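You operate a simulated robot arm through the tools that you are given. There is no shell and no other tool. Be economical: measure what you need, move in short steps, check, and stop when the job is done.

You run a simulated two-armed robot. Do the job below in one go: nothing can be reset, and whatever is moved stays where it is left.

JOB
Wipe up the spill on the door end of the plank table with the green cloth and put it back.

The check looks at the end state, three seconds after you hand in, the way a careful person would. Anything else that was tipped, shoved, dropped, spilled or broken makes it a failure. Flat cloth is picked up by pressing the open fingertips on it (5 to 10 N) and closing them slowly along it; thin cloth reads only 2 to 8 mm in the jaws.

ROBOT AND FRAMES
Two 7-joint arms with two-finger parallel grippers on one trunk, on a base that drives. Base frame: it is fixed to the floor where the robot stands at the start and does not move with it; the origin is under the middle of the robot, x ahead of it, y to its left, z up; the surface under the hand at the start is at about z = 0.72. Readings come in m, rad, newtons and seconds.
The left shoulder is at the start at [0.02, 0.138, 1.075], the right one opposite. With the tool pointing down near the work surface each hand reaches from about 0.1 to 0.5 m from the robot's upright axis, wherever it stands, measured 20 degrees to its own side. Payload 1.57 kg a hand.
The TCP of each hand is the grasp point between the finger pads, 0.03 m short of the fingertips. In the tool frame z runs along the fingers and y along their closing line. Largest opening 0.08 m; finger width 0.017, thickness 0.012; the body of the gripper, 0.04 by 0.082 m, starts 0.08 m behind the TCP.
Orientation is that of the tool frame in the base frame, as a unit quaternion [x, y, z, w]. With the fingers straight down and closing along the base's y, the tool's x points along the base's -x, its y along +y and its z along -z.

CONTROLS
- The arms move only by the tool send_rows. It takes "left_deltas", "right_deltas" or both (then of equal length, played together; a hand with none holds still); each is a list of rows, each a list of 7 numbers: the shift along the tool's x, y, z in units of 30 mm (1.0 is 30 mm), then the turn, a rotation vector about the tool's x, y, z in units of 8 degrees (1.0 is 8 degrees), then the gripper command, from -1 (shut) to 1 (fully open), values between in proportion. In form: [[dx, dy, dz, rx, ry, rz, gripper], ...]. A call has 1 to 8 rows; each row shifts and turns the commanded pose from where the row before left it, along the tool's axes as they then stand. A call with a number of a shift or a turn outside -1 to 1 is refused whole. Each row takes 0.2 s and may step no farther than 0.05 m and 0.15 rad from the row before; otherwise, or with a gripper value out of range, the whole call is refused. A pose out of reach is approached as far as the arm can. The call stops where the force on the tool passes 40 N (or 10 N more than at its start, if that is more) or the arm is blocked; 0.2 s more then pass. Each finger travels about 0.045 m/s and halts on what it meets, pressing with about 20 N; the grip force reading is that of the motor and also rises with nothing between the fingers. The clock runs only during rows and for 0.2 s after the last one: add rows that do not move to give the fingers time. The reply holds the time, the measured pose of the TCP, the force on the tool along the base axes, the opening and the grip force, in the units named above and with some noise, with the torque about the TCP (base axes, N m) and any sound that the robot's microphone picked up.
- Cameras (640 x 400 px; columns grow to the right, rows downward): "scene" is now at [0.1887, 0.0273, 0.9723]; the picture's right is [0.29, -0.96, 0.00], its down [-0.40, -0.12, -0.91] and it looks along [0.87, 0.27, -0.41] (base axes); focal length 214 px, centre (320, 200). "left" rides on the left gripper at [0.072, 0.007, -0.122] in its tool frame; the picture's right is [-0.09, 1.00, 0.00], its down [-0.84, -0.08, -0.54] and it looks along [-0.54, -0.05, 0.84] (tool axes); focal length 238 px, centre (320, 200). "right" rides on the right gripper at [0.072, -0.007, -0.122] in its tool frame; the picture's right is [0.09, 1.00, 0.00], its down [-0.84, 0.08, -0.54] and it looks along [-0.54, 0.05, 0.84] (tool axes); focal length 238 px, centre (320, 200). There is no depth. A picture from a camera that has moved, and an enlarged one, comes with that camera's place and axes in the base frame and with its lens.
- snapshot(camera): a new picture of that camera. The clock stands still meanwhile.
- raise_lower(by): slides the trunk up (or, below 0, down) by that many m; the arms and the scene camera ride with it, the base frame stays. It gives what a move gives, with no picture.
- drive_base(legs): drives the robot by 1 to 6 legs, each [ahead, left, turn to the left] in m, m and rad, along the robot's own axes; the way and the turn of a leg run together, so that a leg with both is an arc; at most 1.5 m and 3.142 rad a leg. The arms and the cameras ride along, it lands a little off, and it stops where it bumps. It gives what a move gives.
- pan_tilt(pan, tilt): turns the head with the scene camera to pan (to the left, within 1.047 rad either way) and tilt (down, from -0.506 to 1.204), counted from straight ahead of the robot. It gives what a move gives.
- enlarge(camera, box): a new picture of the part [left, top, right, bottom] of that camera's present view, enlarged. The clock stands still meanwhile.
- hand_in(): hands the job in; it is judged then, once.

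Go step by step. Nothing tells you exact positions but the pictures and the camera data: compare them with the known pose of the tool, close in by small moves and look again before you grip or let go. The budget is 120 turns and 88 pictures, counting those below and the enlarged ones. Unless the task says otherwise, let go and move clear before handing in, and close with one line.

The tools are called as a command line: name --argument value ..., lists and objects as JSON in quotes. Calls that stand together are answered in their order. send_rows: Moves the arms, as the interface text tells. Its arguments: {"type":"object","properties":{"left_deltas":{"type":"array"},"right_deltas":{"type":"array"}},"required":[]} The other tools are called the same way: raise_lower (by) slides the trunk up or down; drive_base (legs) drives the base; pan_tilt (pan, tilt) turns the head that bears the scene camera; snapshot (camera) takes a picture; enlarge (camera, box) takes an enlarged picture of a part of a camera's view; hand_in () hands the job in.

At the start:

```text
clock: 0.0
left_ee_pos: [0.2645, 0.0929, 0.9604]
left_tool_rot: [-0.002, 0.996, 0.009, -0.093]
left_force: [-0.4, -0.7, -0.2]
left_torque: [-0.01, -0.02, -0.03]
left_opening: 0.0803
left_grip_force: 0.0
right_ee_pos: [0.2478, -0.143, 0.9351]
right_tool_rot: [0.002, 0.994, -0.071, -0.087]
right_force: [0.7, -0.3, 0.2]
right_torque: [0.0, -0.02, -0.01]
right_opening: 0.08
right_grip_force: 0.1
trunk travel left (down, up): [-0.45, 0.79]
robot x, y, heading: [0.0043, 0.0014, 0.003]
head pan, tilt: [0.298, 0.428]
```

scene: 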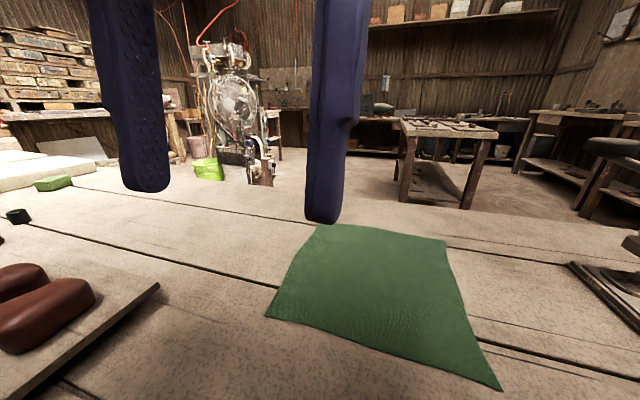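
right: 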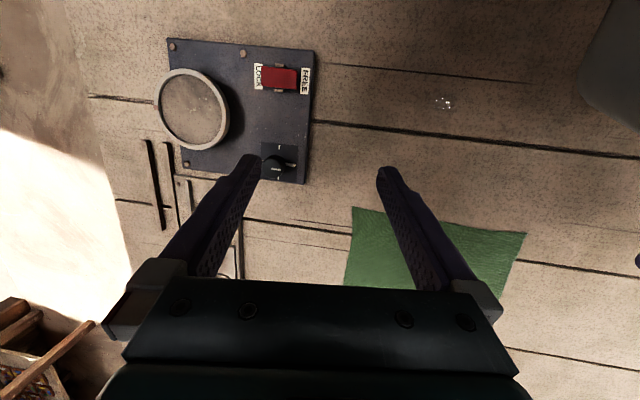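
left: 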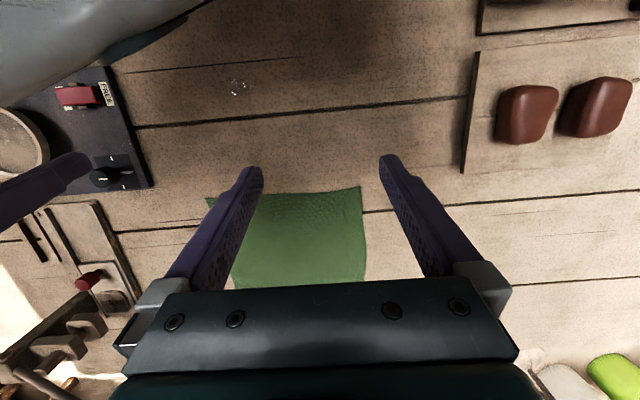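

I see a green cloth ahead on the table, a clear spot nearer the robot, and a device panel on the right. I need to find the door and the spill, so I'll look around with the head.

pan_tilt --pan -0.9 --tilt 0.5

snapshot --camera "scene"

pan_tilt --pan 1.0 --tilt 0.5

snapshot --camera "scene"

enlarge --camera "right" --box '[380, 60, 500, 140]'

```text
clock: 1.4
left_ee_pos: [0.264, 0.0939, 0.9603]
left_tool_rot: [-0.001, 0.996, 0.01, -0.094]
left_force: [0.2, -0.1, -0.2]
left_torque: [0.02, 0.02, 0.02]
left_opening: 0.08
left_grip_force: 0.0
right_ee_pos: [0.2479, -0.142, 0.9353]
right_tool_rot: [0.003, 0.993, -0.073, -0.088]
right_force: [-0.1, -0.2, -0.4]
right_torque: [-0.02, -0.02, 0.0]
right_opening: 0.08
right_grip_force: 0.0
trunk travel left (down, up): [-0.45, 0.79]
robot x, y, heading: [0.0032, 0.0034, 0.0]
head pan, tilt: [-0.901, 0.499]
```

```text
84 pictures are left
camera scene: at [0.157, -0.0711, 0.9657], right [-0.78, -0.62, 0.0], down [-0.3, 0.37, -0.88], along [0.55, -0.69, -0.48], focal length 214 px, centre (320, 200)
```

scene: 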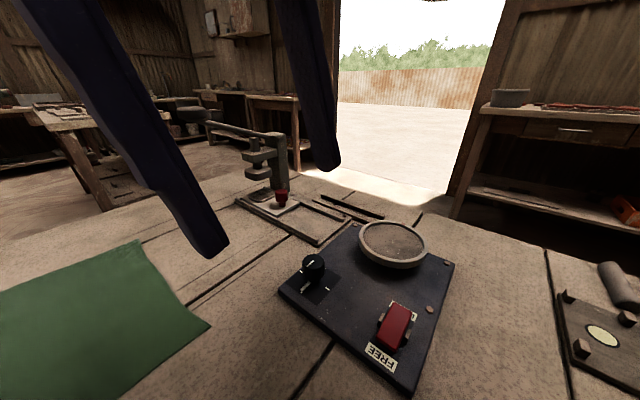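

```text
clock: 3.3
left_ee_pos: [0.2648, 0.0929, 0.9602]
left_tool_rot: [-0.002, 0.995, 0.01, -0.095]
left_force: [0.5, -0.2, -0.8]
left_torque: [-0.01, 0.01, 0.02]
left_opening: 0.08
left_grip_force: 0.1
right_ee_pos: [0.247, -0.1424, 0.9353]
right_tool_rot: [0.002, 0.993, -0.073, -0.088]
right_force: [-0.5, -1.3, -0.4]
right_torque: [-0.05, 0.0, 0.02]
right_opening: 0.0798
right_grip_force: 0.1
trunk travel left (down, up): [-0.45, 0.79]
robot x, y, heading: [0.0031, 0.001, 0.002]
head pan, tilt: [1.0, 0.499]
```

```text
83 pictures are left
camera scene: at [0.1497, 0.0767, 0.9657], right [0.84, -0.54, 0.0], down [-0.26, -0.4, -0.88], along [0.47, 0.74, -0.48], focal length 214 px, centre (320, 200)
```

scene: 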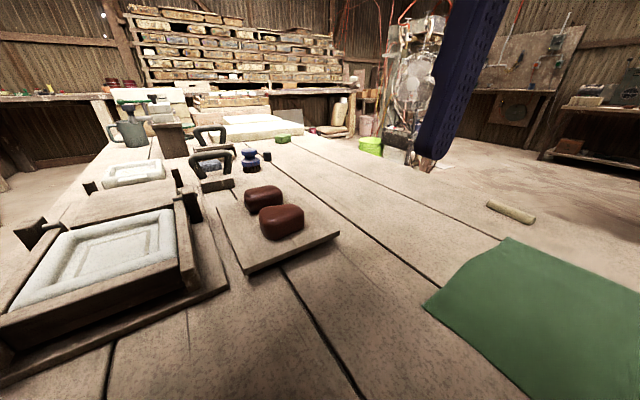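

```text
5.00 times, centred on (440, 100) of right
camera zoom: at [0.1988, -0.1303, 1.0675], right [-0.1, 0.99, -0.13], down [0.92, 0.14, 0.37], along [0.38, -0.08, -0.92], focal length 1192 px, centre (-280, 700)
```

zoom: 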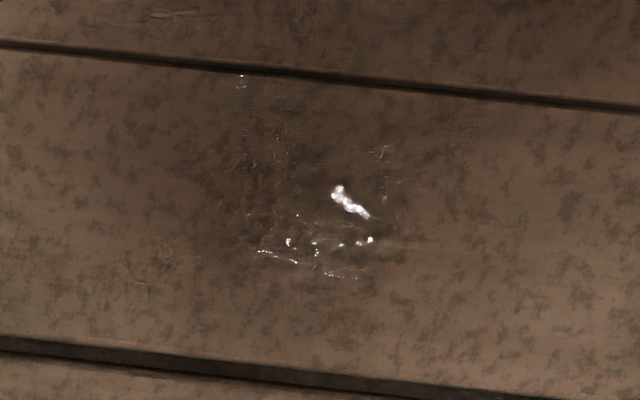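

The door is to the right (−y), and a small wet patch is near [0.19, −0.02]. I'll look straight down and to the right end for other spills.

pan_tilt --pan 0.0 --tilt 1.15

snapshot --camera "scene"

pan_tilt --pan -1.04 --tilt 0.9

snapshot --camera "scene"

enlarge --camera "left" --box '[130, 20, 370, 170]'

```text
clock: 4.5
left_ee_pos: [0.2642, 0.093, 0.9597]
left_tool_rot: [-0.002, 0.995, 0.01, -0.094]
left_force: [0.2, 0.0, -0.2]
left_torque: [0.02, -0.03, 0.01]
left_opening: 0.0798
left_grip_force: 0.1
right_ee_pos: [0.2462, -0.1419, 0.9337]
right_tool_rot: [0.002, 0.993, -0.072, -0.089]
right_force: [-0.6, -0.5, 0.3]
right_torque: [-0.02, -0.01, 0.01]
right_opening: 0.0799
right_grip_force: 0.0
trunk travel left (down, up): [-0.45, 0.79]
robot x, y, heading: [-0.0004, 0.0019, 0.003]
head pan, tilt: [0.0, 1.15]
```

```text
81 pictures are left
camera scene: at [0.1601, 0.0003, 0.9149], right [0.0, -1.0, 0.0], down [-0.91, 0.0, -0.41], along [0.41, 0.0, -0.91], focal length 214 px, centre (320, 200)
```

scene: 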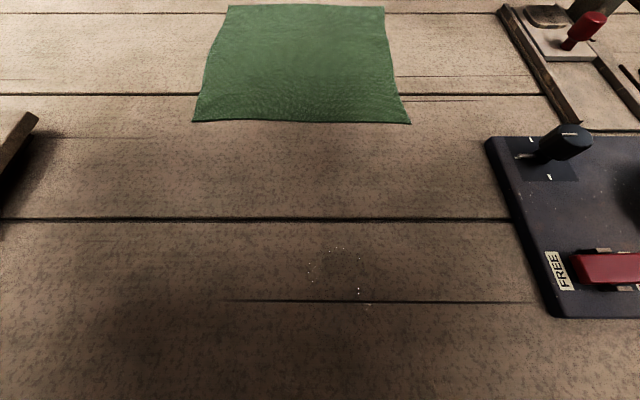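

```text
clock: 5.8
left_ee_pos: [0.2638, 0.0932, 0.9616]
left_tool_rot: [-0.001, 0.996, 0.01, -0.093]
left_force: [-0.1, 0.5, 0.0]
left_torque: [0.02, -0.02, -0.01]
left_opening: 0.08
left_grip_force: 0.0
right_ee_pos: [0.248, -0.1409, 0.9339]
right_tool_rot: [0.002, 0.993, -0.072, -0.089]
right_force: [1.6, -0.5, -0.4]
right_torque: [0.03, 0.0, -0.01]
right_opening: 0.0801
right_grip_force: 0.1
trunk travel left (down, up): [-0.45, 0.79]
robot x, y, heading: [-0.0023, -0.0024, -0.003]
head pan, tilt: [-1.04, 0.901]
```

```text
80 pictures are left
camera scene: at [0.1387, -0.0649, 0.9318], right [-0.86, -0.51, 0.0], down [-0.4, 0.68, -0.62], along [0.31, -0.54, -0.78], focal length 214 px, centre (320, 200)
```

scene: 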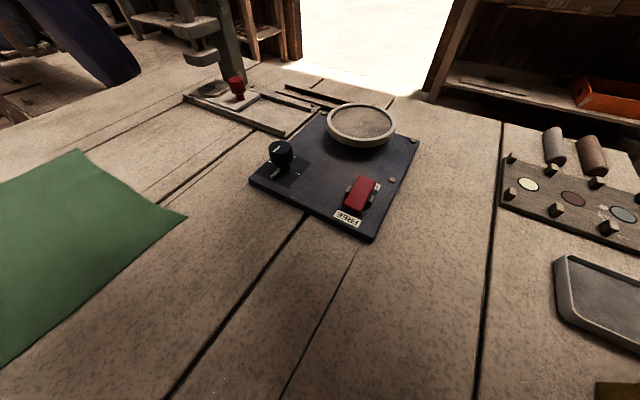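

```text
2.67 times, centred on (250, 95) of left
camera zoom: at [0.2172, 0.0966, 1.0947], right [0.09, 1.0, 0.0], down [0.92, -0.08, 0.37], along [0.37, -0.03, -0.93], focal length 636 px, centre (507, 480)
```

zoom: 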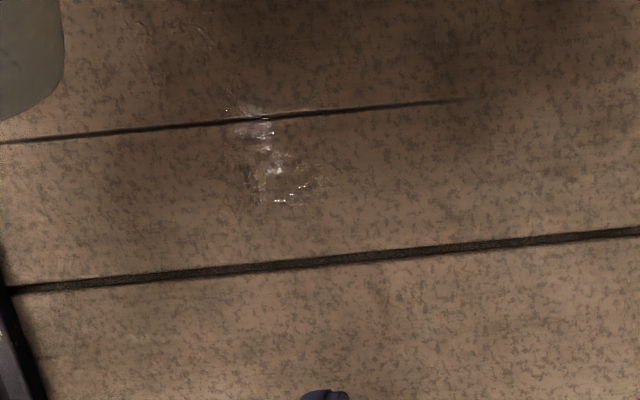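

The spill shows as faint glints around x 0.15–0.205, y −0.05–0.013. I need to check whether another wet patch lies closer to the door, so I'll enlarge the door-end views.

enlarge --camera "scene" --box '[320, 60, 640, 260]'

enlarge --camera "scene" --box '[160, 200, 480, 400]'

enlarge --camera "right" --box '[60, 0, 380, 200]'

```text
2.00 times, centred on (480, 160) of scene
camera zoom: at [0.1387, -0.0649, 0.9318], right [-0.86, -0.51, 0.0], down [-0.4, 0.68, -0.62], along [0.31, -0.54, -0.78], focal length 429 px, centre (0, 280)
```

zoom: 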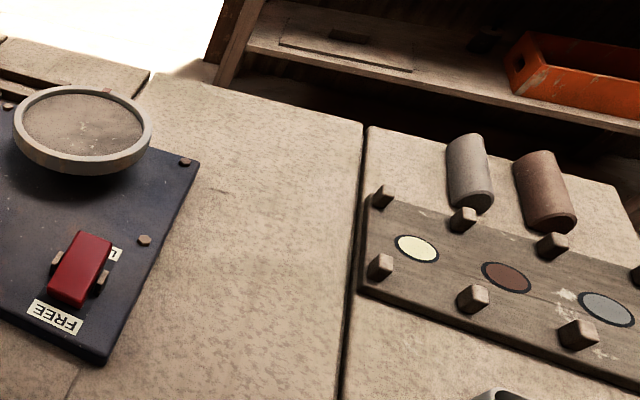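

```text
2.00 times, centred on (320, 300) of scene
camera zoom: at [0.1387, -0.0649, 0.9318], right [-0.86, -0.51, 0.0], down [-0.4, 0.68, -0.62], along [0.31, -0.54, -0.78], focal length 429 px, centre (320, 0)
```

zoom: 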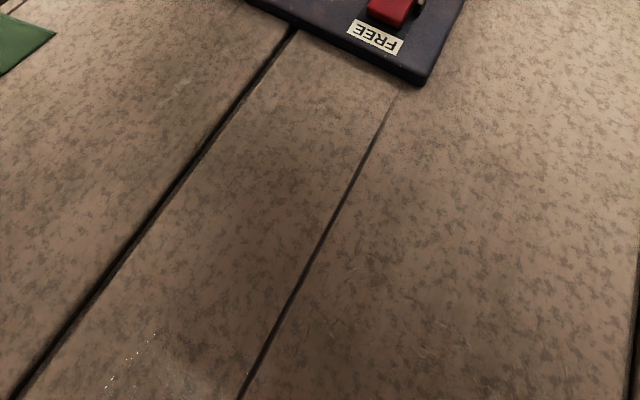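

```text
2.00 times, centred on (220, 100) of right
camera zoom: at [0.1989, -0.1303, 1.0675], right [-0.1, 0.99, -0.13], down [0.92, 0.14, 0.37], along [0.38, -0.08, -0.92], focal length 477 px, centre (520, 400)
```

zoom: 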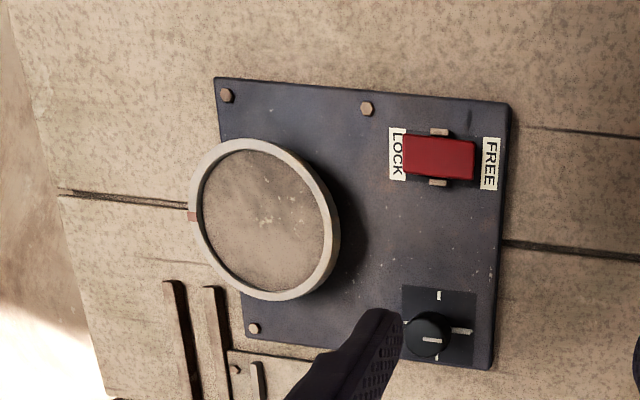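

I'll raise the trunk for an overview of the whole table, to be sure which spill is meant.

raise_lower --by 0.35

pan_tilt --pan 0.9 --tilt 0.75

snapshot --camera "scene"

pan_tilt --pan -0.5 --tilt 1.0

snapshot --camera "scene"

snapshot --camera "right"

snapshot --camera "left"

```text
clock: 9.2
left_ee_pos: [0.2653, 0.0924, 1.3102]
left_tool_rot: [-0.001, 0.996, 0.01, -0.094]
left_force: [0.1, 0.0, -0.5]
left_torque: [-0.02, -0.02, -0.03]
left_opening: 0.08
left_grip_force: 0.0
right_ee_pos: [0.2481, -0.1421, 1.2847]
right_tool_rot: [0.002, 0.993, -0.072, -0.088]
right_force: [-0.5, 0.0, -0.7]
right_torque: [0.0, -0.01, 0.0]
right_opening: 0.08
right_grip_force: 0.1
trunk travel left (down, up): [-0.8, 0.44]
robot x, y, heading: [0.0042, 0.0021, -0.001]
head pan, tilt: [-1.04, 0.901]
```

```text
clock: 11.1
left_ee_pos: [0.2636, 0.0935, 1.3114]
left_tool_rot: [-0.001, 0.996, 0.011, -0.093]
left_force: [-0.7, -0.2, -1.2]
left_torque: [-0.01, 0.0, 0.0]
left_opening: 0.0801
left_grip_force: 0.0
right_ee_pos: [0.2476, -0.1431, 1.284]
right_tool_rot: [0.002, 0.994, -0.071, -0.088]
right_force: [-0.8, -0.6, -0.1]
right_torque: [-0.04, -0.01, 0.0]
right_opening: 0.0801
right_grip_force: 0.1
trunk travel left (down, up): [-0.8, 0.44]
robot x, y, heading: [0.0043, -0.0008, 0.003]
head pan, tilt: [0.901, 0.75]
```

```text
75 pictures are left
camera scene: at [0.152, 0.0651, 1.2937], right [0.78, -0.62, 0.0], down [-0.42, -0.53, -0.73], along [0.45, 0.57, -0.68], focal length 214 px, centre (320, 200)
```

scene: 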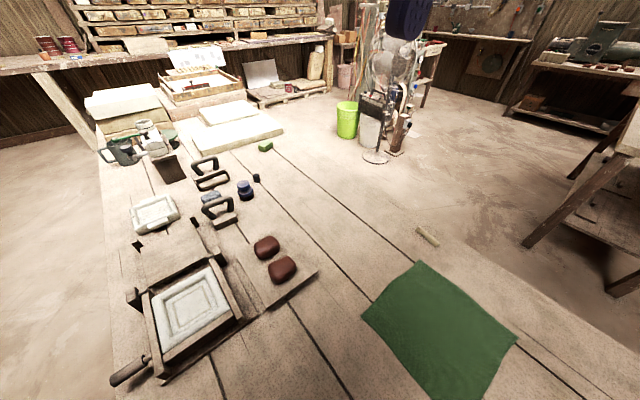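

```text
clock: 12.7
left_ee_pos: [0.2644, 0.0928, 1.3109]
left_tool_rot: [-0.002, 0.995, 0.01, -0.095]
left_force: [-0.3, -0.3, 0.0]
left_torque: [0.02, 0.02, -0.02]
left_opening: 0.0799
left_grip_force: 0.0
right_ee_pos: [0.2475, -0.1431, 1.2846]
right_tool_rot: [0.002, 0.994, -0.071, -0.088]
right_force: [-0.3, 0.4, 0.1]
right_torque: [0.0, -0.01, -0.01]
right_opening: 0.0801
right_grip_force: 0.0
trunk travel left (down, up): [-0.8, 0.44]
robot x, y, heading: [0.002, -0.0029, -0.001]
head pan, tilt: [-0.499, 1.0]
```

```text
74 pictures are left
camera scene: at [0.1616, -0.0331, 1.2746], right [-0.48, -0.88, 0.0], down [-0.74, 0.4, -0.54], along [0.47, -0.26, -0.84], focal length 214 px, centre (320, 200)
```

scene: 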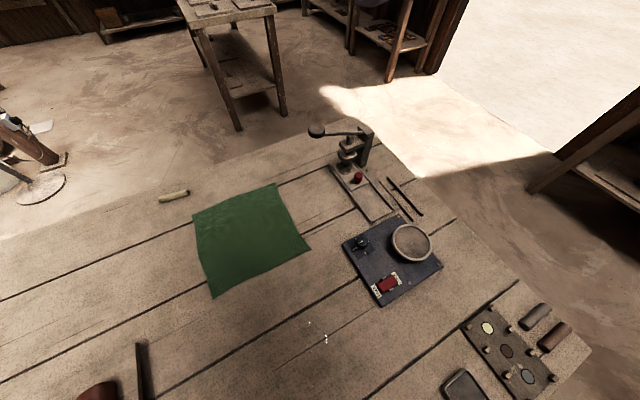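

```text
73 pictures are left
camera right: at [0.1988, -0.1303, 1.4175], right [-0.1, 0.99, -0.13], down [0.92, 0.14, 0.37], along [0.38, -0.08, -0.92], focal length 238 px, centre (320, 200)
```

right: 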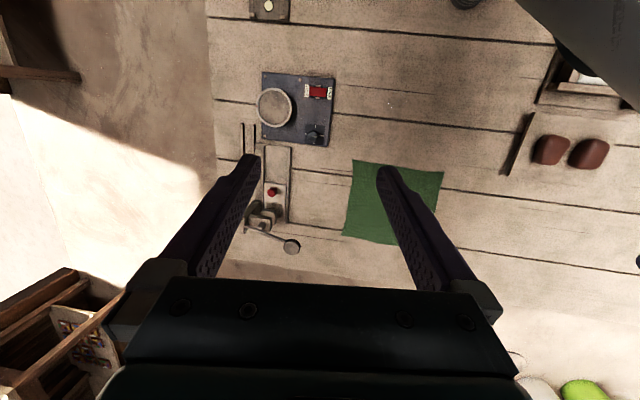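

```text
72 pictures are left
camera left: at [0.2172, 0.0966, 1.4446], right [0.09, 1.0, 0.0], down [0.92, -0.08, 0.37], along [0.37, -0.03, -0.93], focal length 238 px, centre (320, 200)
```

left: 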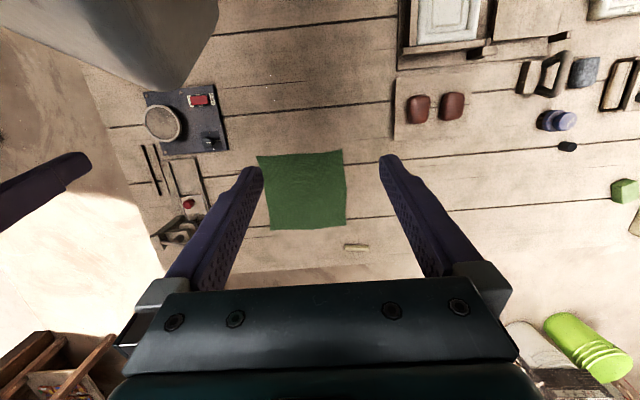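

The only glints are at the door-side spot in front of me. I'll enlarge it to find its outline.

enlarge --camera "scene" --box '[250, 280, 410, 380]'

enlarge --camera "right" --box '[330, 60, 460, 141]'

enlarge --camera "left" --box '[210, 30, 350, 117]'

```text
4.00 times, centred on (330, 330) of scene
camera zoom: at [0.1616, -0.0331, 1.2746], right [-0.48, -0.88, 0.0], down [-0.74, 0.4, -0.54], along [0.47, -0.26, -0.84], focal length 858 px, centre (280, -320)
```

zoom: 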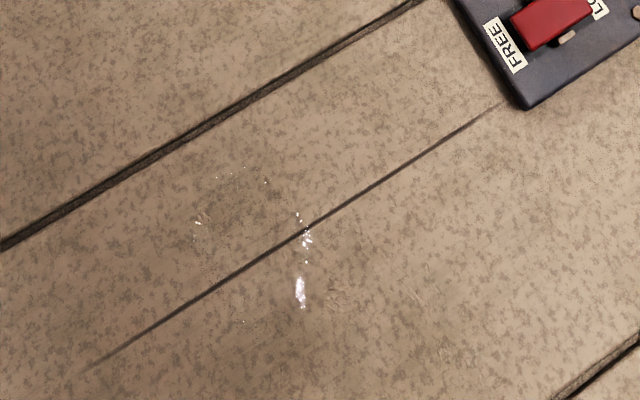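

```text
4.92 times, centred on (395, 100) of right
camera zoom: at [0.1988, -0.1303, 1.4175], right [-0.1, 0.99, -0.13], down [0.92, 0.14, 0.37], along [0.38, -0.08, -0.92], focal length 1173 px, centre (-49, 690)
```

zoom: 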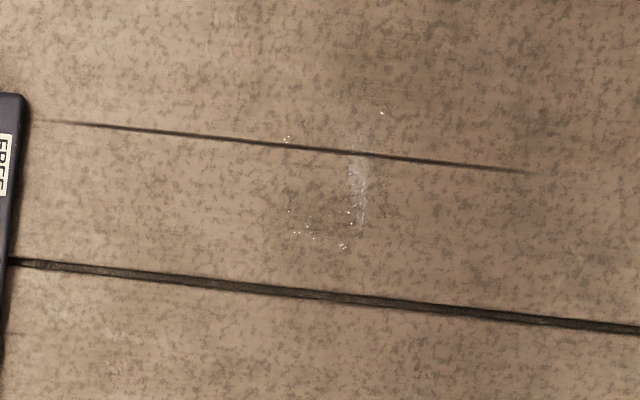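

```text
4.57 times, centred on (280, 74) of left
camera zoom: at [0.2172, 0.0966, 1.4446], right [0.09, 1.0, 0.0], down [0.92, -0.08, 0.37], along [0.37, -0.03, -0.93], focal length 1090 px, centre (503, 778)
```

zoom: 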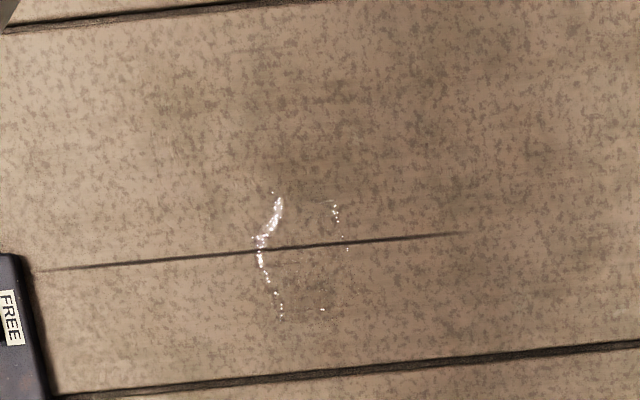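

The puddle is about [0.16, −0.015], ~8 × 6 cm, with the cloth flat at x 0.35–0.61, y −0.107–0.154. I'll lower the trunk, straighten both tools, and bring the hands above the cloth's near corners.

raise_lower --by -0.35

send_rows --left_deltas '[[0, 0, 0, 0.08, -0.675, 0, 0.25], [0, 0, 0, 0.08, -0.675, 0, 0.25], [-0.6, 0.105, 0.88, 0, 0, 0, 0.25], [-0.6, 0.105, 0.88, 0, 0, 0, 0.25], [-0.6, 0.105, 0.88, 0, 0, 0, 0.25], [-0.6, 0.105, 0.88, 0, 0, 0, 0.25], [-0.6, 0.105, 0.88, 0, 0, 0, 0.25], [-0.6, 0.105, 0.88, 0, 0, 0, 0.25]]' --right_deltas '[[0, 0, 0, -0.51, -0.63, 0, 0.25], [0, 0, 0, -0.51, -0.63, 0, 0.25], [-0.69, 0.41, 0.75, 0, 0, 0, 0.25], [-0.69, 0.41, 0.75, 0, 0, 0, 0.25], [-0.69, 0.41, 0.75, 0, 0, 0, 0.25], [-0.69, 0.41, 0.75, 0, 0, 0, 0.25], [-0.69, 0.41, 0.75, 0, 0, 0, 0.25], [-0.69, 0.41, 0.75, 0, 0, 0, 0.25]]'

pan_tilt --pan 0.0 --tilt 1.0

snapshot --camera "scene"

snapshot --camera "left"

snapshot --camera "right"

```text
clock: 16.1
left_ee_pos: [0.2648, 0.0938, 0.9604]
left_tool_rot: [-0.002, 0.995, 0.01, -0.094]
left_force: [0.3, 0.0, 0.5]
left_torque: [0.01, 0.0, -0.02]
left_opening: 0.0798
left_grip_force: 0.2
right_ee_pos: [0.2474, -0.1418, 0.9354]
right_tool_rot: [0.003, 0.993, -0.072, -0.089]
right_force: [-0.1, 0.6, -0.5]
right_torque: [0.01, 0.03, 0.0]
right_opening: 0.0799
right_grip_force: 0.1
trunk travel left (down, up): [-0.45, 0.79]
robot x, y, heading: [-0.0025, 0.0043, 0.001]
head pan, tilt: [-0.499, 1.0]
```

```text
clock: 17.9
left_ee_pos: [0.3747, 0.1135, 0.8017]
left_tool_rot: [-0.002, 1.0, -0.001, 0.001]
left_force: [0.2, 0.8, 0.6]
left_torque: [0.02, 0.0, 0.04]
left_opening: 0.05
left_grip_force: 0.0
right_ee_pos: [0.3718, -0.0664, 0.8001]
right_tool_rot: [0.002, 1.0, -0.001, 0.002]
right_force: [-0.1, -0.5, -1.1]
right_torque: [-0.02, -0.03, 0.0]
right_opening: 0.0497
right_grip_force: 0.1
trunk travel left (down, up): [-0.45, 0.79]
robot x, y, heading: [-0.0006, 0.0032, 0.003]
head pan, tilt: [-0.499, 1.0]
```

```text
clock: 18.8
left_ee_pos: [0.3733, 0.1121, 0.8016]
left_tool_rot: [-0.002, 1.0, -0.001, 0.001]
left_force: [-0.6, -0.6, 0.0]
left_torque: [0.0, 0.02, -0.01]
left_opening: 0.05
left_grip_force: 0.0
right_ee_pos: [0.3715, -0.0664, 0.7996]
right_tool_rot: [0.002, 1.0, -0.001, 0.001]
right_force: [0.5, 0.0, 1.0]
right_torque: [0.0, 0.01, 0.01]
right_opening: 0.0499
right_grip_force: 0.0
trunk travel left (down, up): [-0.45, 0.79]
robot x, y, heading: [-0.0011, -0.0001, 0.001]
head pan, tilt: [0.0, 1.0]
```

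```text
68 pictures are left
camera scene: at [0.1701, 0.0001, 0.9246], right [0.0, -1.0, 0.0], down [-0.84, 0.0, -0.54], along [0.54, 0.0, -0.84], focal length 214 px, centre (320, 200)
```

scene: 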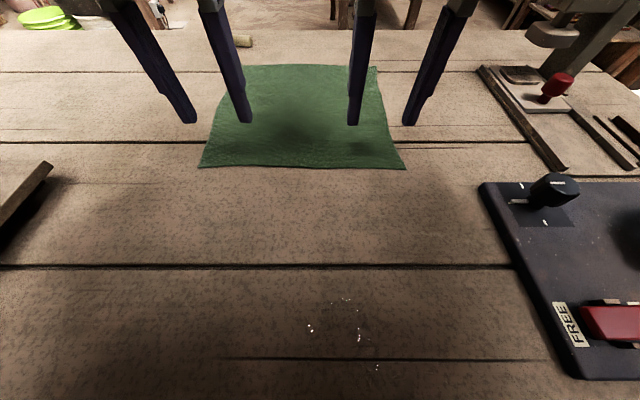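

```text
67 pictures are left
camera left: at [0.302, 0.1186, 0.9244], right [0.09, 1.0, 0.0], down [0.84, -0.07, 0.54], along [0.54, -0.05, -0.84], focal length 238 px, centre (320, 200)
```

left: 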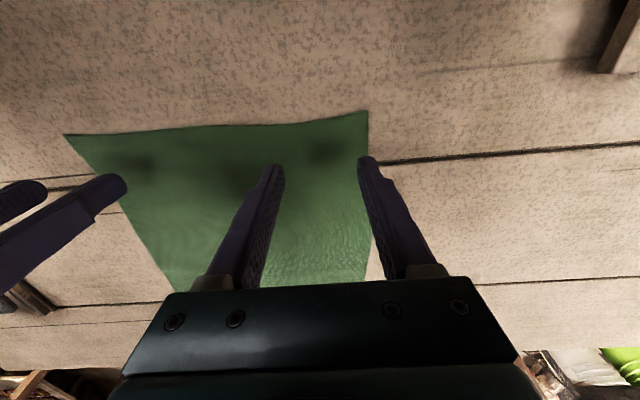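

```text
66 pictures are left
camera right: at [0.2997, -0.0733, 0.9224], right [-0.09, 1.0, 0.0], down [0.84, 0.07, 0.54], along [0.54, 0.05, -0.84], focal length 238 px, centre (320, 200)
```

right: 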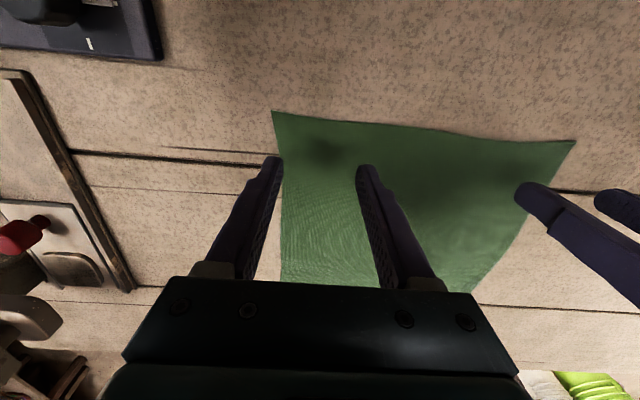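

Both hands are above the cloth's near corners with the outer fingers just inside its edges. I'll nudge each inward 1 cm and descend close to the surface.

send_rows --left_deltas '[[0, -0.17, 0.5, 0, 0, 0, 0.25], [0, -0.17, 0.5, 0, 0, 0, 0.25], [0, 0, 0.4, 0, 0, 0, 0.25], [0, 0, 0.2, 0, 0, 0, 0.25]]' --right_deltas '[[0, 0.17, 0.5, 0, 0, 0, 0.25], [0, 0.17, 0.5, 0, 0, 0, 0.25], [0, 0, 0.4, 0, 0, 0, 0.25], [0, 0, 0.2, 0, 0, 0, 0.25]]'

snapshot --camera "left"

```text
clock: 19.8
left_ee_pos: [0.3725, 0.1004, 0.7545]
left_tool_rot: [-0.002, 1.0, -0.001, 0.001]
left_force: [-0.1, -1.0, -0.2]
left_torque: [0.01, 0.0, 0.02]
left_opening: 0.05
left_grip_force: 0.0
right_ee_pos: [0.3731, -0.0576, 0.7503]
right_tool_rot: [0.002, 1.0, -0.001, 0.001]
right_force: [-0.7, 0.3, 1.4]
right_torque: [-0.02, 0.05, -0.02]
right_opening: 0.0501
right_grip_force: 0.1
trunk travel left (down, up): [-0.45, 0.79]
robot x, y, heading: [-0.0026, 0.0014, -0.003]
head pan, tilt: [0.0, 1.0]
```

```text
65 pictures are left
camera left: at [0.3013, 0.107, 0.8769], right [0.09, 1.0, 0.0], down [0.84, -0.07, 0.54], along [0.54, -0.05, -0.84], focal length 238 px, centre (320, 200)
```

left: 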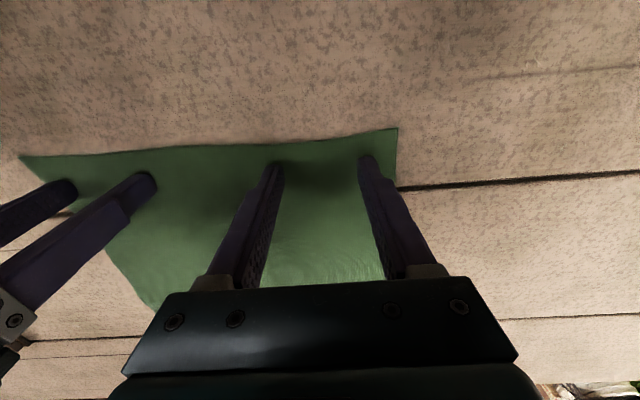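

Nearly touching. I'll step down a couple of millimetres and read the forces.

send_rows --left_deltas '[[0, 0, 0.1, 0, 0, 0, 0.25], [0, 0, 0.07, 0, 0, 0, 0.25], [0, 0, 0, 0, 0, 0, 0.25]]' --right_deltas '[[0, 0, 0.05, 0, 0, 0, 0.25], [0, 0, 0.03, 0, 0, 0, 0.25], [0, 0, 0, 0, 0, 0, 0.25]]'

```text
clock: 20.6
left_ee_pos: [0.3732, 0.1022, 0.7512]
left_tool_rot: [-0.002, 1.0, -0.003, 0.001]
left_force: [-2.2, -0.5, 7.7]
left_torque: [0.21, 0.09, 0.04]
left_opening: 0.0498
left_grip_force: 0.0
right_ee_pos: [0.3736, -0.0588, 0.7514]
right_tool_rot: [0.003, 1.0, 0.0, 0.001]
right_force: [-3.5, 2.1, 15.8]
right_torque: [-0.24, 0.12, -0.1]
right_opening: 0.05
right_grip_force: 0.0
trunk travel left (down, up): [-0.45, 0.79]
robot x, y, heading: [0.0013, 0.0034, -0.006]
head pan, tilt: [0.0, 1.0]
```

Both touch the cloth; the right presses a bit hard. I ease it and close both slowly.

send_rows --left_deltas '[[0, 0, 0, 0, 0, 0, 0.15], [0, 0, 0, 0, 0, 0, 0.0], [0, 0, 0, 0, 0, 0, -0.15], [0, 0, 0, 0, 0, 0, -0.3], [0, 0, 0, 0, 0, 0, -0.5], [0, 0, 0, 0, 0, 0, -0.7], [0, 0, 0, 0, 0, 0, -0.9], [0, 0, 0, 0, 0, 0, -1]]' --right_deltas '[[0, 0, -0.04, 0, 0, 0, 0.15], [0, 0, 0, 0, 0, 0, 0.0], [0, 0, 0, 0, 0, 0, -0.15], [0, 0, 0, 0, 0, 0, -0.3], [0, 0, 0, 0, 0, 0, -0.5], [0, 0, 0, 0, 0, 0, -0.7], [0, 0, 0, 0, 0, 0, -0.9], [0, 0, 0, 0, 0, 0, -1]]'

snapshot --camera "left"

snapshot --camera "right"

```text
clock: 22.4
left_ee_pos: [0.3734, 0.1003, 0.7513]
left_tool_rot: [-0.003, 1.0, -0.003, 0.001]
left_force: [0.1, -3.8, 13.6]
left_torque: [-0.08, 0.01, -0.01]
left_opening: 0.0021
left_grip_force: 19.0
right_ee_pos: [0.374, -0.0578, 0.752]
right_tool_rot: [0.002, 1.0, 0.001, 0.002]
right_force: [0.9, 5.2, -0.1]
right_torque: [0.16, -0.01, 0.03]
right_opening: 0.0016
right_grip_force: 19.7
trunk travel left (down, up): [-0.45, 0.79]
robot x, y, heading: [-0.0003, -0.0002, 0.001]
head pan, tilt: [0.0, 1.0]
```

```text
64 pictures are left
camera left: at [0.3027, 0.1074, 0.8733], right [0.09, 1.0, 0.0], down [0.83, -0.07, 0.55], along [0.54, -0.05, -0.84], focal length 238 px, centre (320, 200)
```

left: 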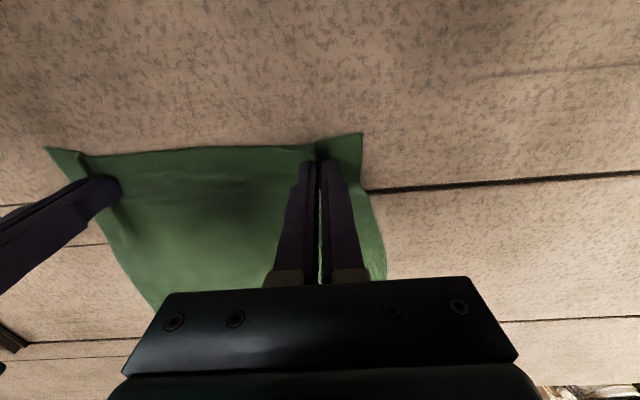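

```text
63 pictures are left
camera right: at [0.302, -0.0643, 0.8741], right [-0.09, 1.0, 0.0], down [0.84, 0.07, 0.54], along [0.54, 0.05, -0.84], focal length 238 px, centre (320, 200)
```

right: 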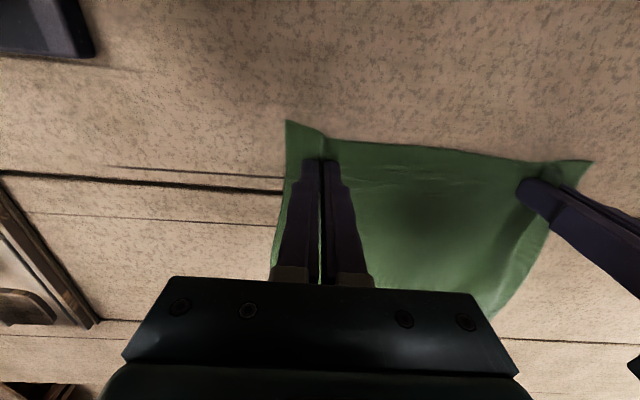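

Both show a fold drawn in (2.1 and 1.6 mm). I'll lift 4 cm and look whether it holds.

send_rows --left_deltas '[[0, 0, -0.4, 0, 0, 0, -1], [0, 0, -0.5, 0, 0, 0, -1], [0, 0, -0.5, 0, 0, 0, -1]]' --right_deltas '[[0, 0, -0.4, 0, 0, 0, -1], [0, 0, -0.5, 0, 0, 0, -1], [0, 0, -0.5, 0, 0, 0, -1]]'

snapshot --camera "scene"

```text
clock: 23.2
left_ee_pos: [0.3732, 0.1012, 0.7932]
left_tool_rot: [-0.001, 1.0, -0.002, 0.001]
left_force: [0.1, -8.8, 0.4]
left_torque: [-0.24, 0.01, 0.0]
left_opening: 0.0019
left_grip_force: 19.5
right_ee_pos: [0.3725, -0.0594, 0.7923]
right_tool_rot: [0.002, 1.0, -0.001, 0.001]
right_force: [0.0, 9.0, 0.6]
right_torque: [0.29, -0.01, 0.0]
right_opening: 0.0015
right_grip_force: 20.1
trunk travel left (down, up): [-0.45, 0.79]
robot x, y, heading: [0.0002, 0.0004, 0.0]
head pan, tilt: [0.0, 1.0]
```

```text
62 pictures are left
camera scene: at [0.1703, 0.0002, 0.9246], right [0.0, -1.0, 0.0], down [-0.84, 0.0, -0.54], along [0.54, 0.0, -0.84], focal length 214 px, centre (320, 200)
```

scene: 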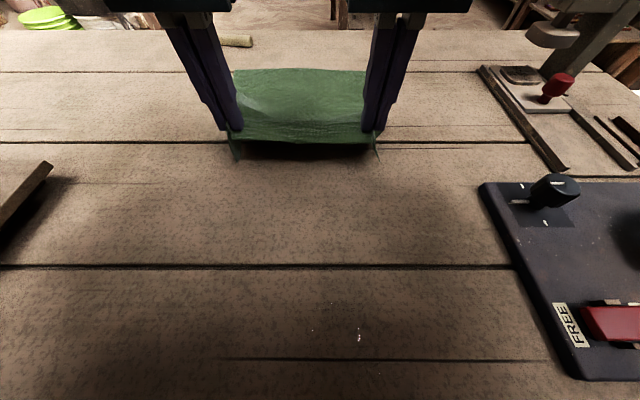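

The cloth is held by both hands and taut between them. I'll slacken it, lower to just above the table, and drag it towards the robot over the puddle.

send_rows --left_deltas '[[0, -0.15, 0.3, 0, 0, 0, -1], [0, -0.15, 0.5, 0, 0, 0, -1], [0, 0, 0.45, 0, 0, 0, -1], [0.5, 0, 0, 0, 0, 0, -1], [0.9, 0, 0, 0, 0, 0, -1], [0.9, 0, 0, 0, 0, 0, -1], [0.9, 0, 0, 0, 0, 0, -1]]' --right_deltas '[[0, 0.15, 0.3, 0, 0, 0, -1], [0, 0.15, 0.5, 0, 0, 0, -1], [0, 0, 0.45, 0, 0, 0, -1], [0.5, 0, 0, 0, 0, 0, -1], [0.9, 0, 0, 0, 0, 0, -1], [0.9, 0, 0, 0, 0, 0, -1], [0.9, 0, 0, 0, 0, 0, -1]]'

snapshot --camera "scene"

```text
clock: 24.8
left_ee_pos: [0.2758, 0.0905, 0.7541]
left_tool_rot: [-0.001, 1.0, -0.002, 0.001]
left_force: [0.3, -0.3, -0.3]
left_torque: [0.05, -0.01, 0.01]
left_opening: 0.0019
left_grip_force: 20.1
right_ee_pos: [0.2747, -0.0499, 0.7557]
right_tool_rot: [0.003, 1.0, -0.002, 0.001]
right_force: [0.4, -0.1, 0.4]
right_torque: [0.02, -0.05, 0.01]
right_opening: 0.0017
right_grip_force: 20.2
trunk travel left (down, up): [-0.45, 0.79]
robot x, y, heading: [0.0025, 0.0002, 0.003]
head pan, tilt: [0.0, 1.0]
```

```text
61 pictures are left
camera scene: at [0.1694, 0.0, 0.9245], right [0.0, -1.0, 0.0], down [-0.84, 0.0, -0.54], along [0.54, 0.0, -0.84], focal length 214 px, centre (320, 200)
```

scene: 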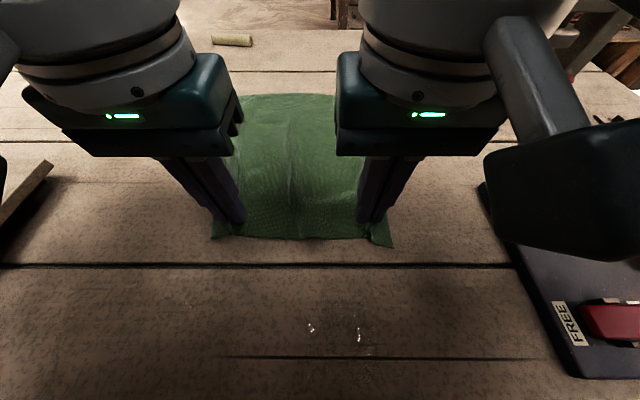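

The cloth slides well, but the right elbow comes near the dial panel, so I'll look at it before going further.

pan_tilt --pan -0.9 --tilt 0.8

snapshot --camera "scene"

snapshot --camera "left"

```text
clock: 26.0
left_ee_pos: [0.2762, 0.091, 0.7539]
left_tool_rot: [-0.002, 1.0, -0.001, 0.0]
left_force: [-0.1, 0.3, 1.4]
left_torque: [0.02, 0.01, -0.03]
left_opening: 0.0019
left_grip_force: 20.0
right_ee_pos: [0.2774, -0.0496, 0.7554]
right_tool_rot: [0.001, 1.0, -0.001, 0.001]
right_force: [-0.7, -0.5, 0.4]
right_torque: [0.0, 0.0, 0.0]
right_opening: 0.0016
right_grip_force: 20.4
trunk travel left (down, up): [-0.45, 0.79]
robot x, y, heading: [0.0009, -0.0025, -0.003]
head pan, tilt: [-0.901, 0.799]
```

```text
60 pictures are left
camera scene: at [0.1506, -0.063, 0.9397], right [-0.78, -0.62, 0.0], down [-0.45, 0.56, -0.7], along [0.43, -0.55, -0.72], focal length 214 px, centre (320, 200)
```

scene: 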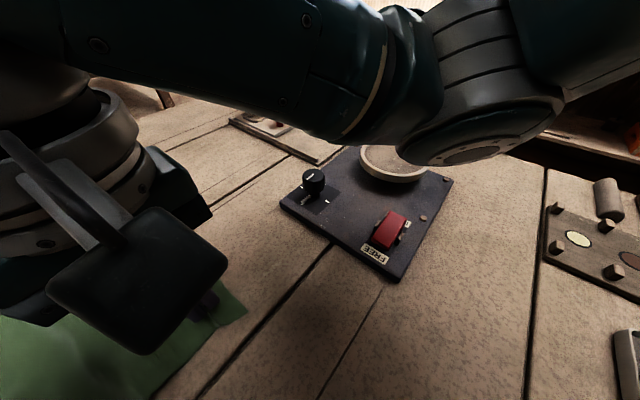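

```text
59 pictures are left
camera left: at [0.2055, 0.0973, 0.8767], right [0.09, 1.0, 0.0], down [0.84, -0.07, 0.54], along [0.54, -0.05, -0.84], focal length 238 px, centre (320, 200)
```

left: 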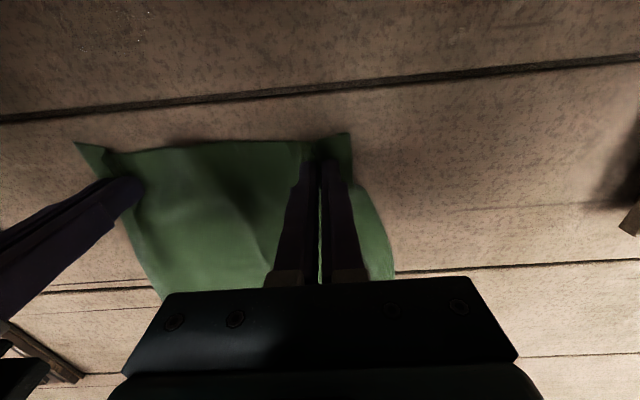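

The forearm is clear of the panel; the dark square was only the wrist camera. To keep the elbow from coming lower, I'll drag by driving the base back, 0.1 m first.

drive_base --legs '[[-0.1, 0, 0]]'

snapshot --camera "scene"

snapshot --camera "left"

```text
clock: 27.2
left_ee_pos: [0.1783, 0.0916, 0.7544]
left_tool_rot: [-0.002, 1.0, -0.002, 0.002]
left_force: [-0.7, -0.2, 0.2]
left_torque: [0.01, 0.01, 0.0]
left_opening: 0.002
left_grip_force: 19.8
right_ee_pos: [0.1769, -0.0498, 0.7557]
right_tool_rot: [0.002, 1.0, -0.001, 0.001]
right_force: [0.4, -0.5, 0.2]
right_torque: [-0.01, -0.01, -0.02]
right_opening: 0.0017
right_grip_force: 20.0
trunk travel left (down, up): [-0.45, 0.79]
robot x, y, heading: [-0.0981, -0.0014, -0.003]
head pan, tilt: [-0.901, 0.799]
```

```text
58 pictures are left
camera scene: at [0.0513, -0.063, 0.9397], right [-0.78, -0.62, 0.0], down [-0.45, 0.56, -0.7], along [0.43, -0.55, -0.72], focal length 214 px, centre (320, 200)
```

scene: 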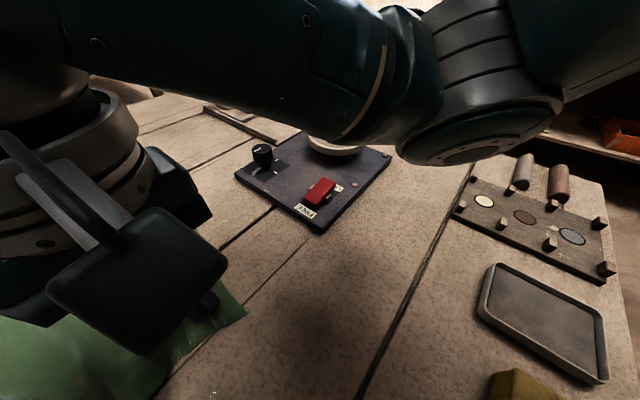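

```text
57 pictures are left
camera left: at [0.106, 0.0974, 0.8767], right [0.09, 1.0, 0.0], down [0.84, -0.07, 0.54], along [0.54, -0.05, -0.84], focal length 238 px, centre (320, 200)
```

left: 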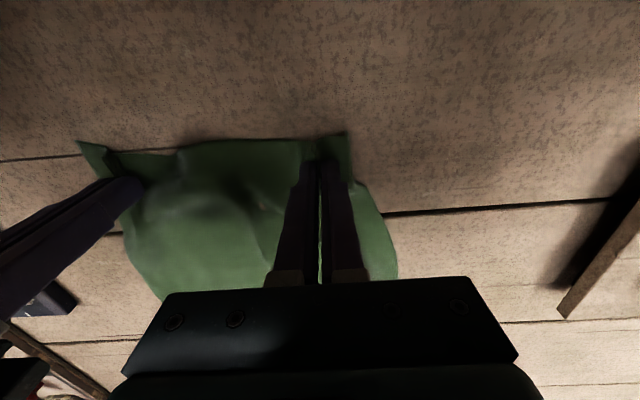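

It works well and the cloth is now crossing the puddle. Drive back another 0.13 m.

drive_base --legs '[[-0.13, 0, 0]]'

pan_tilt --pan 0.0 --tilt 0.9

snapshot --camera "scene"

snapshot --camera "left"

```text
clock: 28.4
left_ee_pos: [0.0478, 0.09, 0.7552]
left_tool_rot: [-0.001, 1.0, -0.001, 0.001]
left_force: [-1.3, -0.2, -0.3]
left_torque: [0.01, -0.01, -0.03]
left_opening: 0.0019
left_grip_force: 20.1
right_ee_pos: [0.0478, -0.0498, 0.7565]
right_tool_rot: [0.003, 1.0, -0.001, 0.0]
right_force: [-0.5, -0.6, -0.7]
right_torque: [-0.04, -0.04, 0.0]
right_opening: 0.0019
right_grip_force: 19.9
trunk travel left (down, up): [-0.45, 0.79]
robot x, y, heading: [-0.2251, -0.0029, -0.002]
head pan, tilt: [-0.901, 0.799]
```

```text
clock: 29.6
left_ee_pos: [0.0488, 0.0922, 0.7541]
left_tool_rot: [-0.001, 1.0, -0.002, 0.002]
left_force: [0.4, 0.6, 0.5]
left_torque: [0.02, 0.0, 0.01]
left_opening: 0.0018
left_grip_force: 20.0
right_ee_pos: [0.0492, -0.0501, 0.7554]
right_tool_rot: [0.002, 1.0, -0.001, 0.001]
right_force: [-0.2, 0.3, 0.1]
right_torque: [0.02, -0.01, 0.01]
right_opening: 0.0016
right_grip_force: 20.3
trunk travel left (down, up): [-0.45, 0.79]
robot x, y, heading: [-0.228, -0.0015, 0.001]
head pan, tilt: [0.0, 0.901]
```

```text
56 pictures are left
camera scene: at [-0.0525, -0.0001, 0.9319], right [0.0, -1.0, 0.0], down [-0.78, 0.0, -0.62], along [0.62, 0.0, -0.78], focal length 214 px, centre (320, 200)
```

scene: 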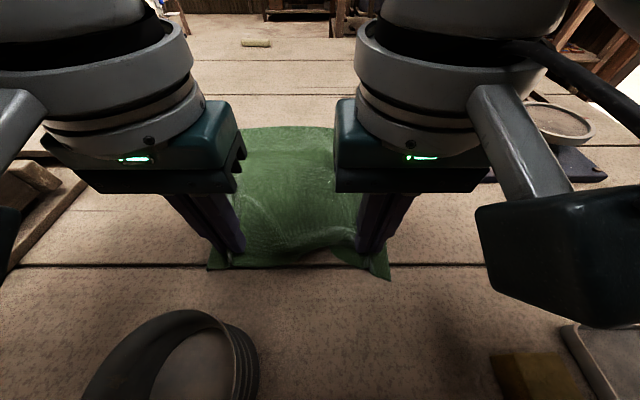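

```text
55 pictures are left
camera left: at [-0.0229, 0.0971, 0.8768], right [0.09, 1.0, 0.0], down [0.84, -0.07, 0.54], along [0.54, -0.05, -0.84], focal length 238 px, centre (320, 200)
```

left: 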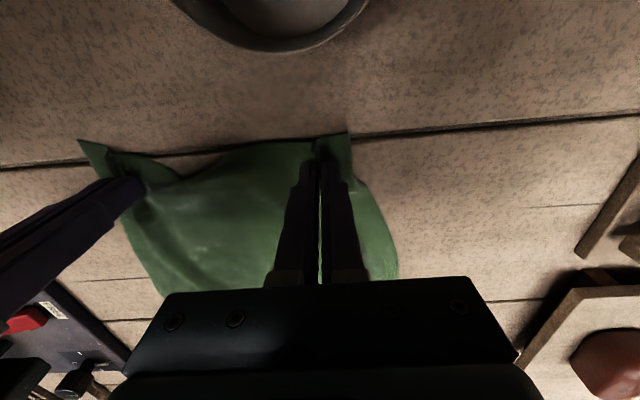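

The cloth now covers the puddle; a bowl sits near x≈−0.05, so I go no further back. I'll lift the cloth straight up, its far part sliding over the puddle, then check the wood.

send_rows --left_deltas '[[0, 0, -0.5, 0, 0, 0, -1], [0, 0, -0.9, 0, 0, 0, -1], [0, 0, -0.9, 0, 0, 0, -1], [0, 0, -0.9, 0, 0, 0, -1], [0, 0, -0.9, 0, 0, 0, -1], [0, 0, -0.9, 0, 0, 0, -1], [0, 0, -0.9, 0, 0, 0, -1], [0, 0, -0.9, 0, 0, 0, -1]]' --right_deltas '[[0, 0, -0.5, 0, 0, 0, -1], [0, 0, -0.9, 0, 0, 0, -1], [0, 0, -0.9, 0, 0, 0, -1], [0, 0, -0.9, 0, 0, 0, -1], [0, 0, -0.9, 0, 0, 0, -1], [0, 0, -0.9, 0, 0, 0, -1], [0, 0, -0.9, 0, 0, 0, -1], [0, 0, -0.9, 0, 0, 0, -1]]'

snapshot --camera "scene"

snapshot --camera "left"

```text
clock: 30.4
left_ee_pos: [0.0505, 0.0918, 0.8143]
left_tool_rot: [0.0, 1.0, -0.001, 0.002]
left_force: [-0.1, 0.2, 0.4]
left_torque: [0.0, -0.04, -0.01]
left_opening: 0.002
left_grip_force: 20.1
right_ee_pos: [0.0505, -0.0526, 0.8118]
right_tool_rot: [0.009, 1.0, -0.007, 0.004]
right_force: [5.0, -0.2, -16.0]
right_torque: [-0.11, -1.03, -0.04]
right_opening: 0.0017
right_grip_force: 19.3
trunk travel left (down, up): [-0.45, 0.79]
robot x, y, heading: [-0.2274, 0.0002, -0.006]
head pan, tilt: [0.0, 0.901]
stopped in row 3 (right hand): the force on the tool passed its limit at 75 N (the readings are from after the stop); the commanded pose is now the measured one
```

```text
54 pictures are left
camera scene: at [-0.0515, -0.0003, 0.9332], right [-0.01, -1.0, 0.0], down [-0.77, 0.0, -0.64], along [0.64, 0.0, -0.77], focal length 214 px, centre (320, 200)
```

scene: 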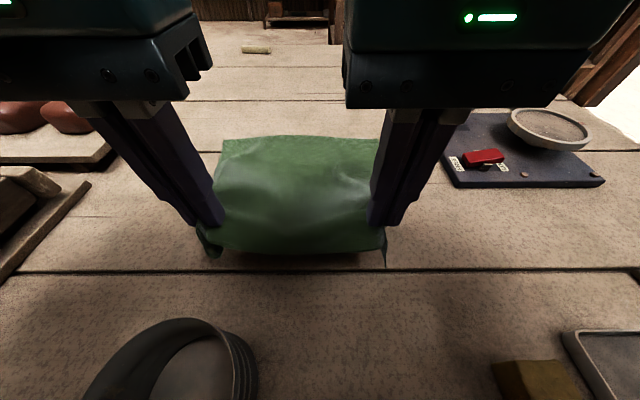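

```text
53 pictures are left
camera left: at [-0.0222, 0.098, 0.9374], right [0.09, 1.0, 0.0], down [0.84, -0.07, 0.54], along [0.54, -0.05, -0.84], focal length 238 px, centre (320, 200)
```

left: 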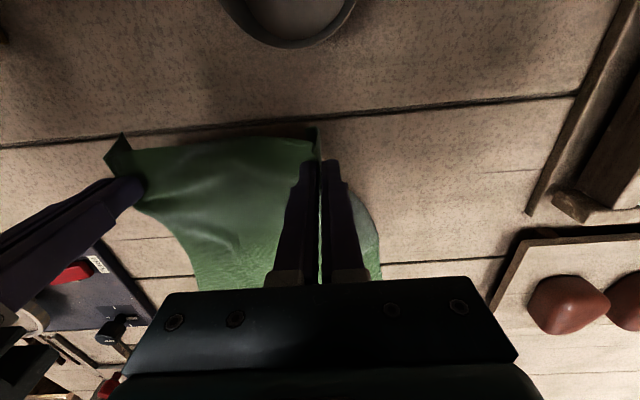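

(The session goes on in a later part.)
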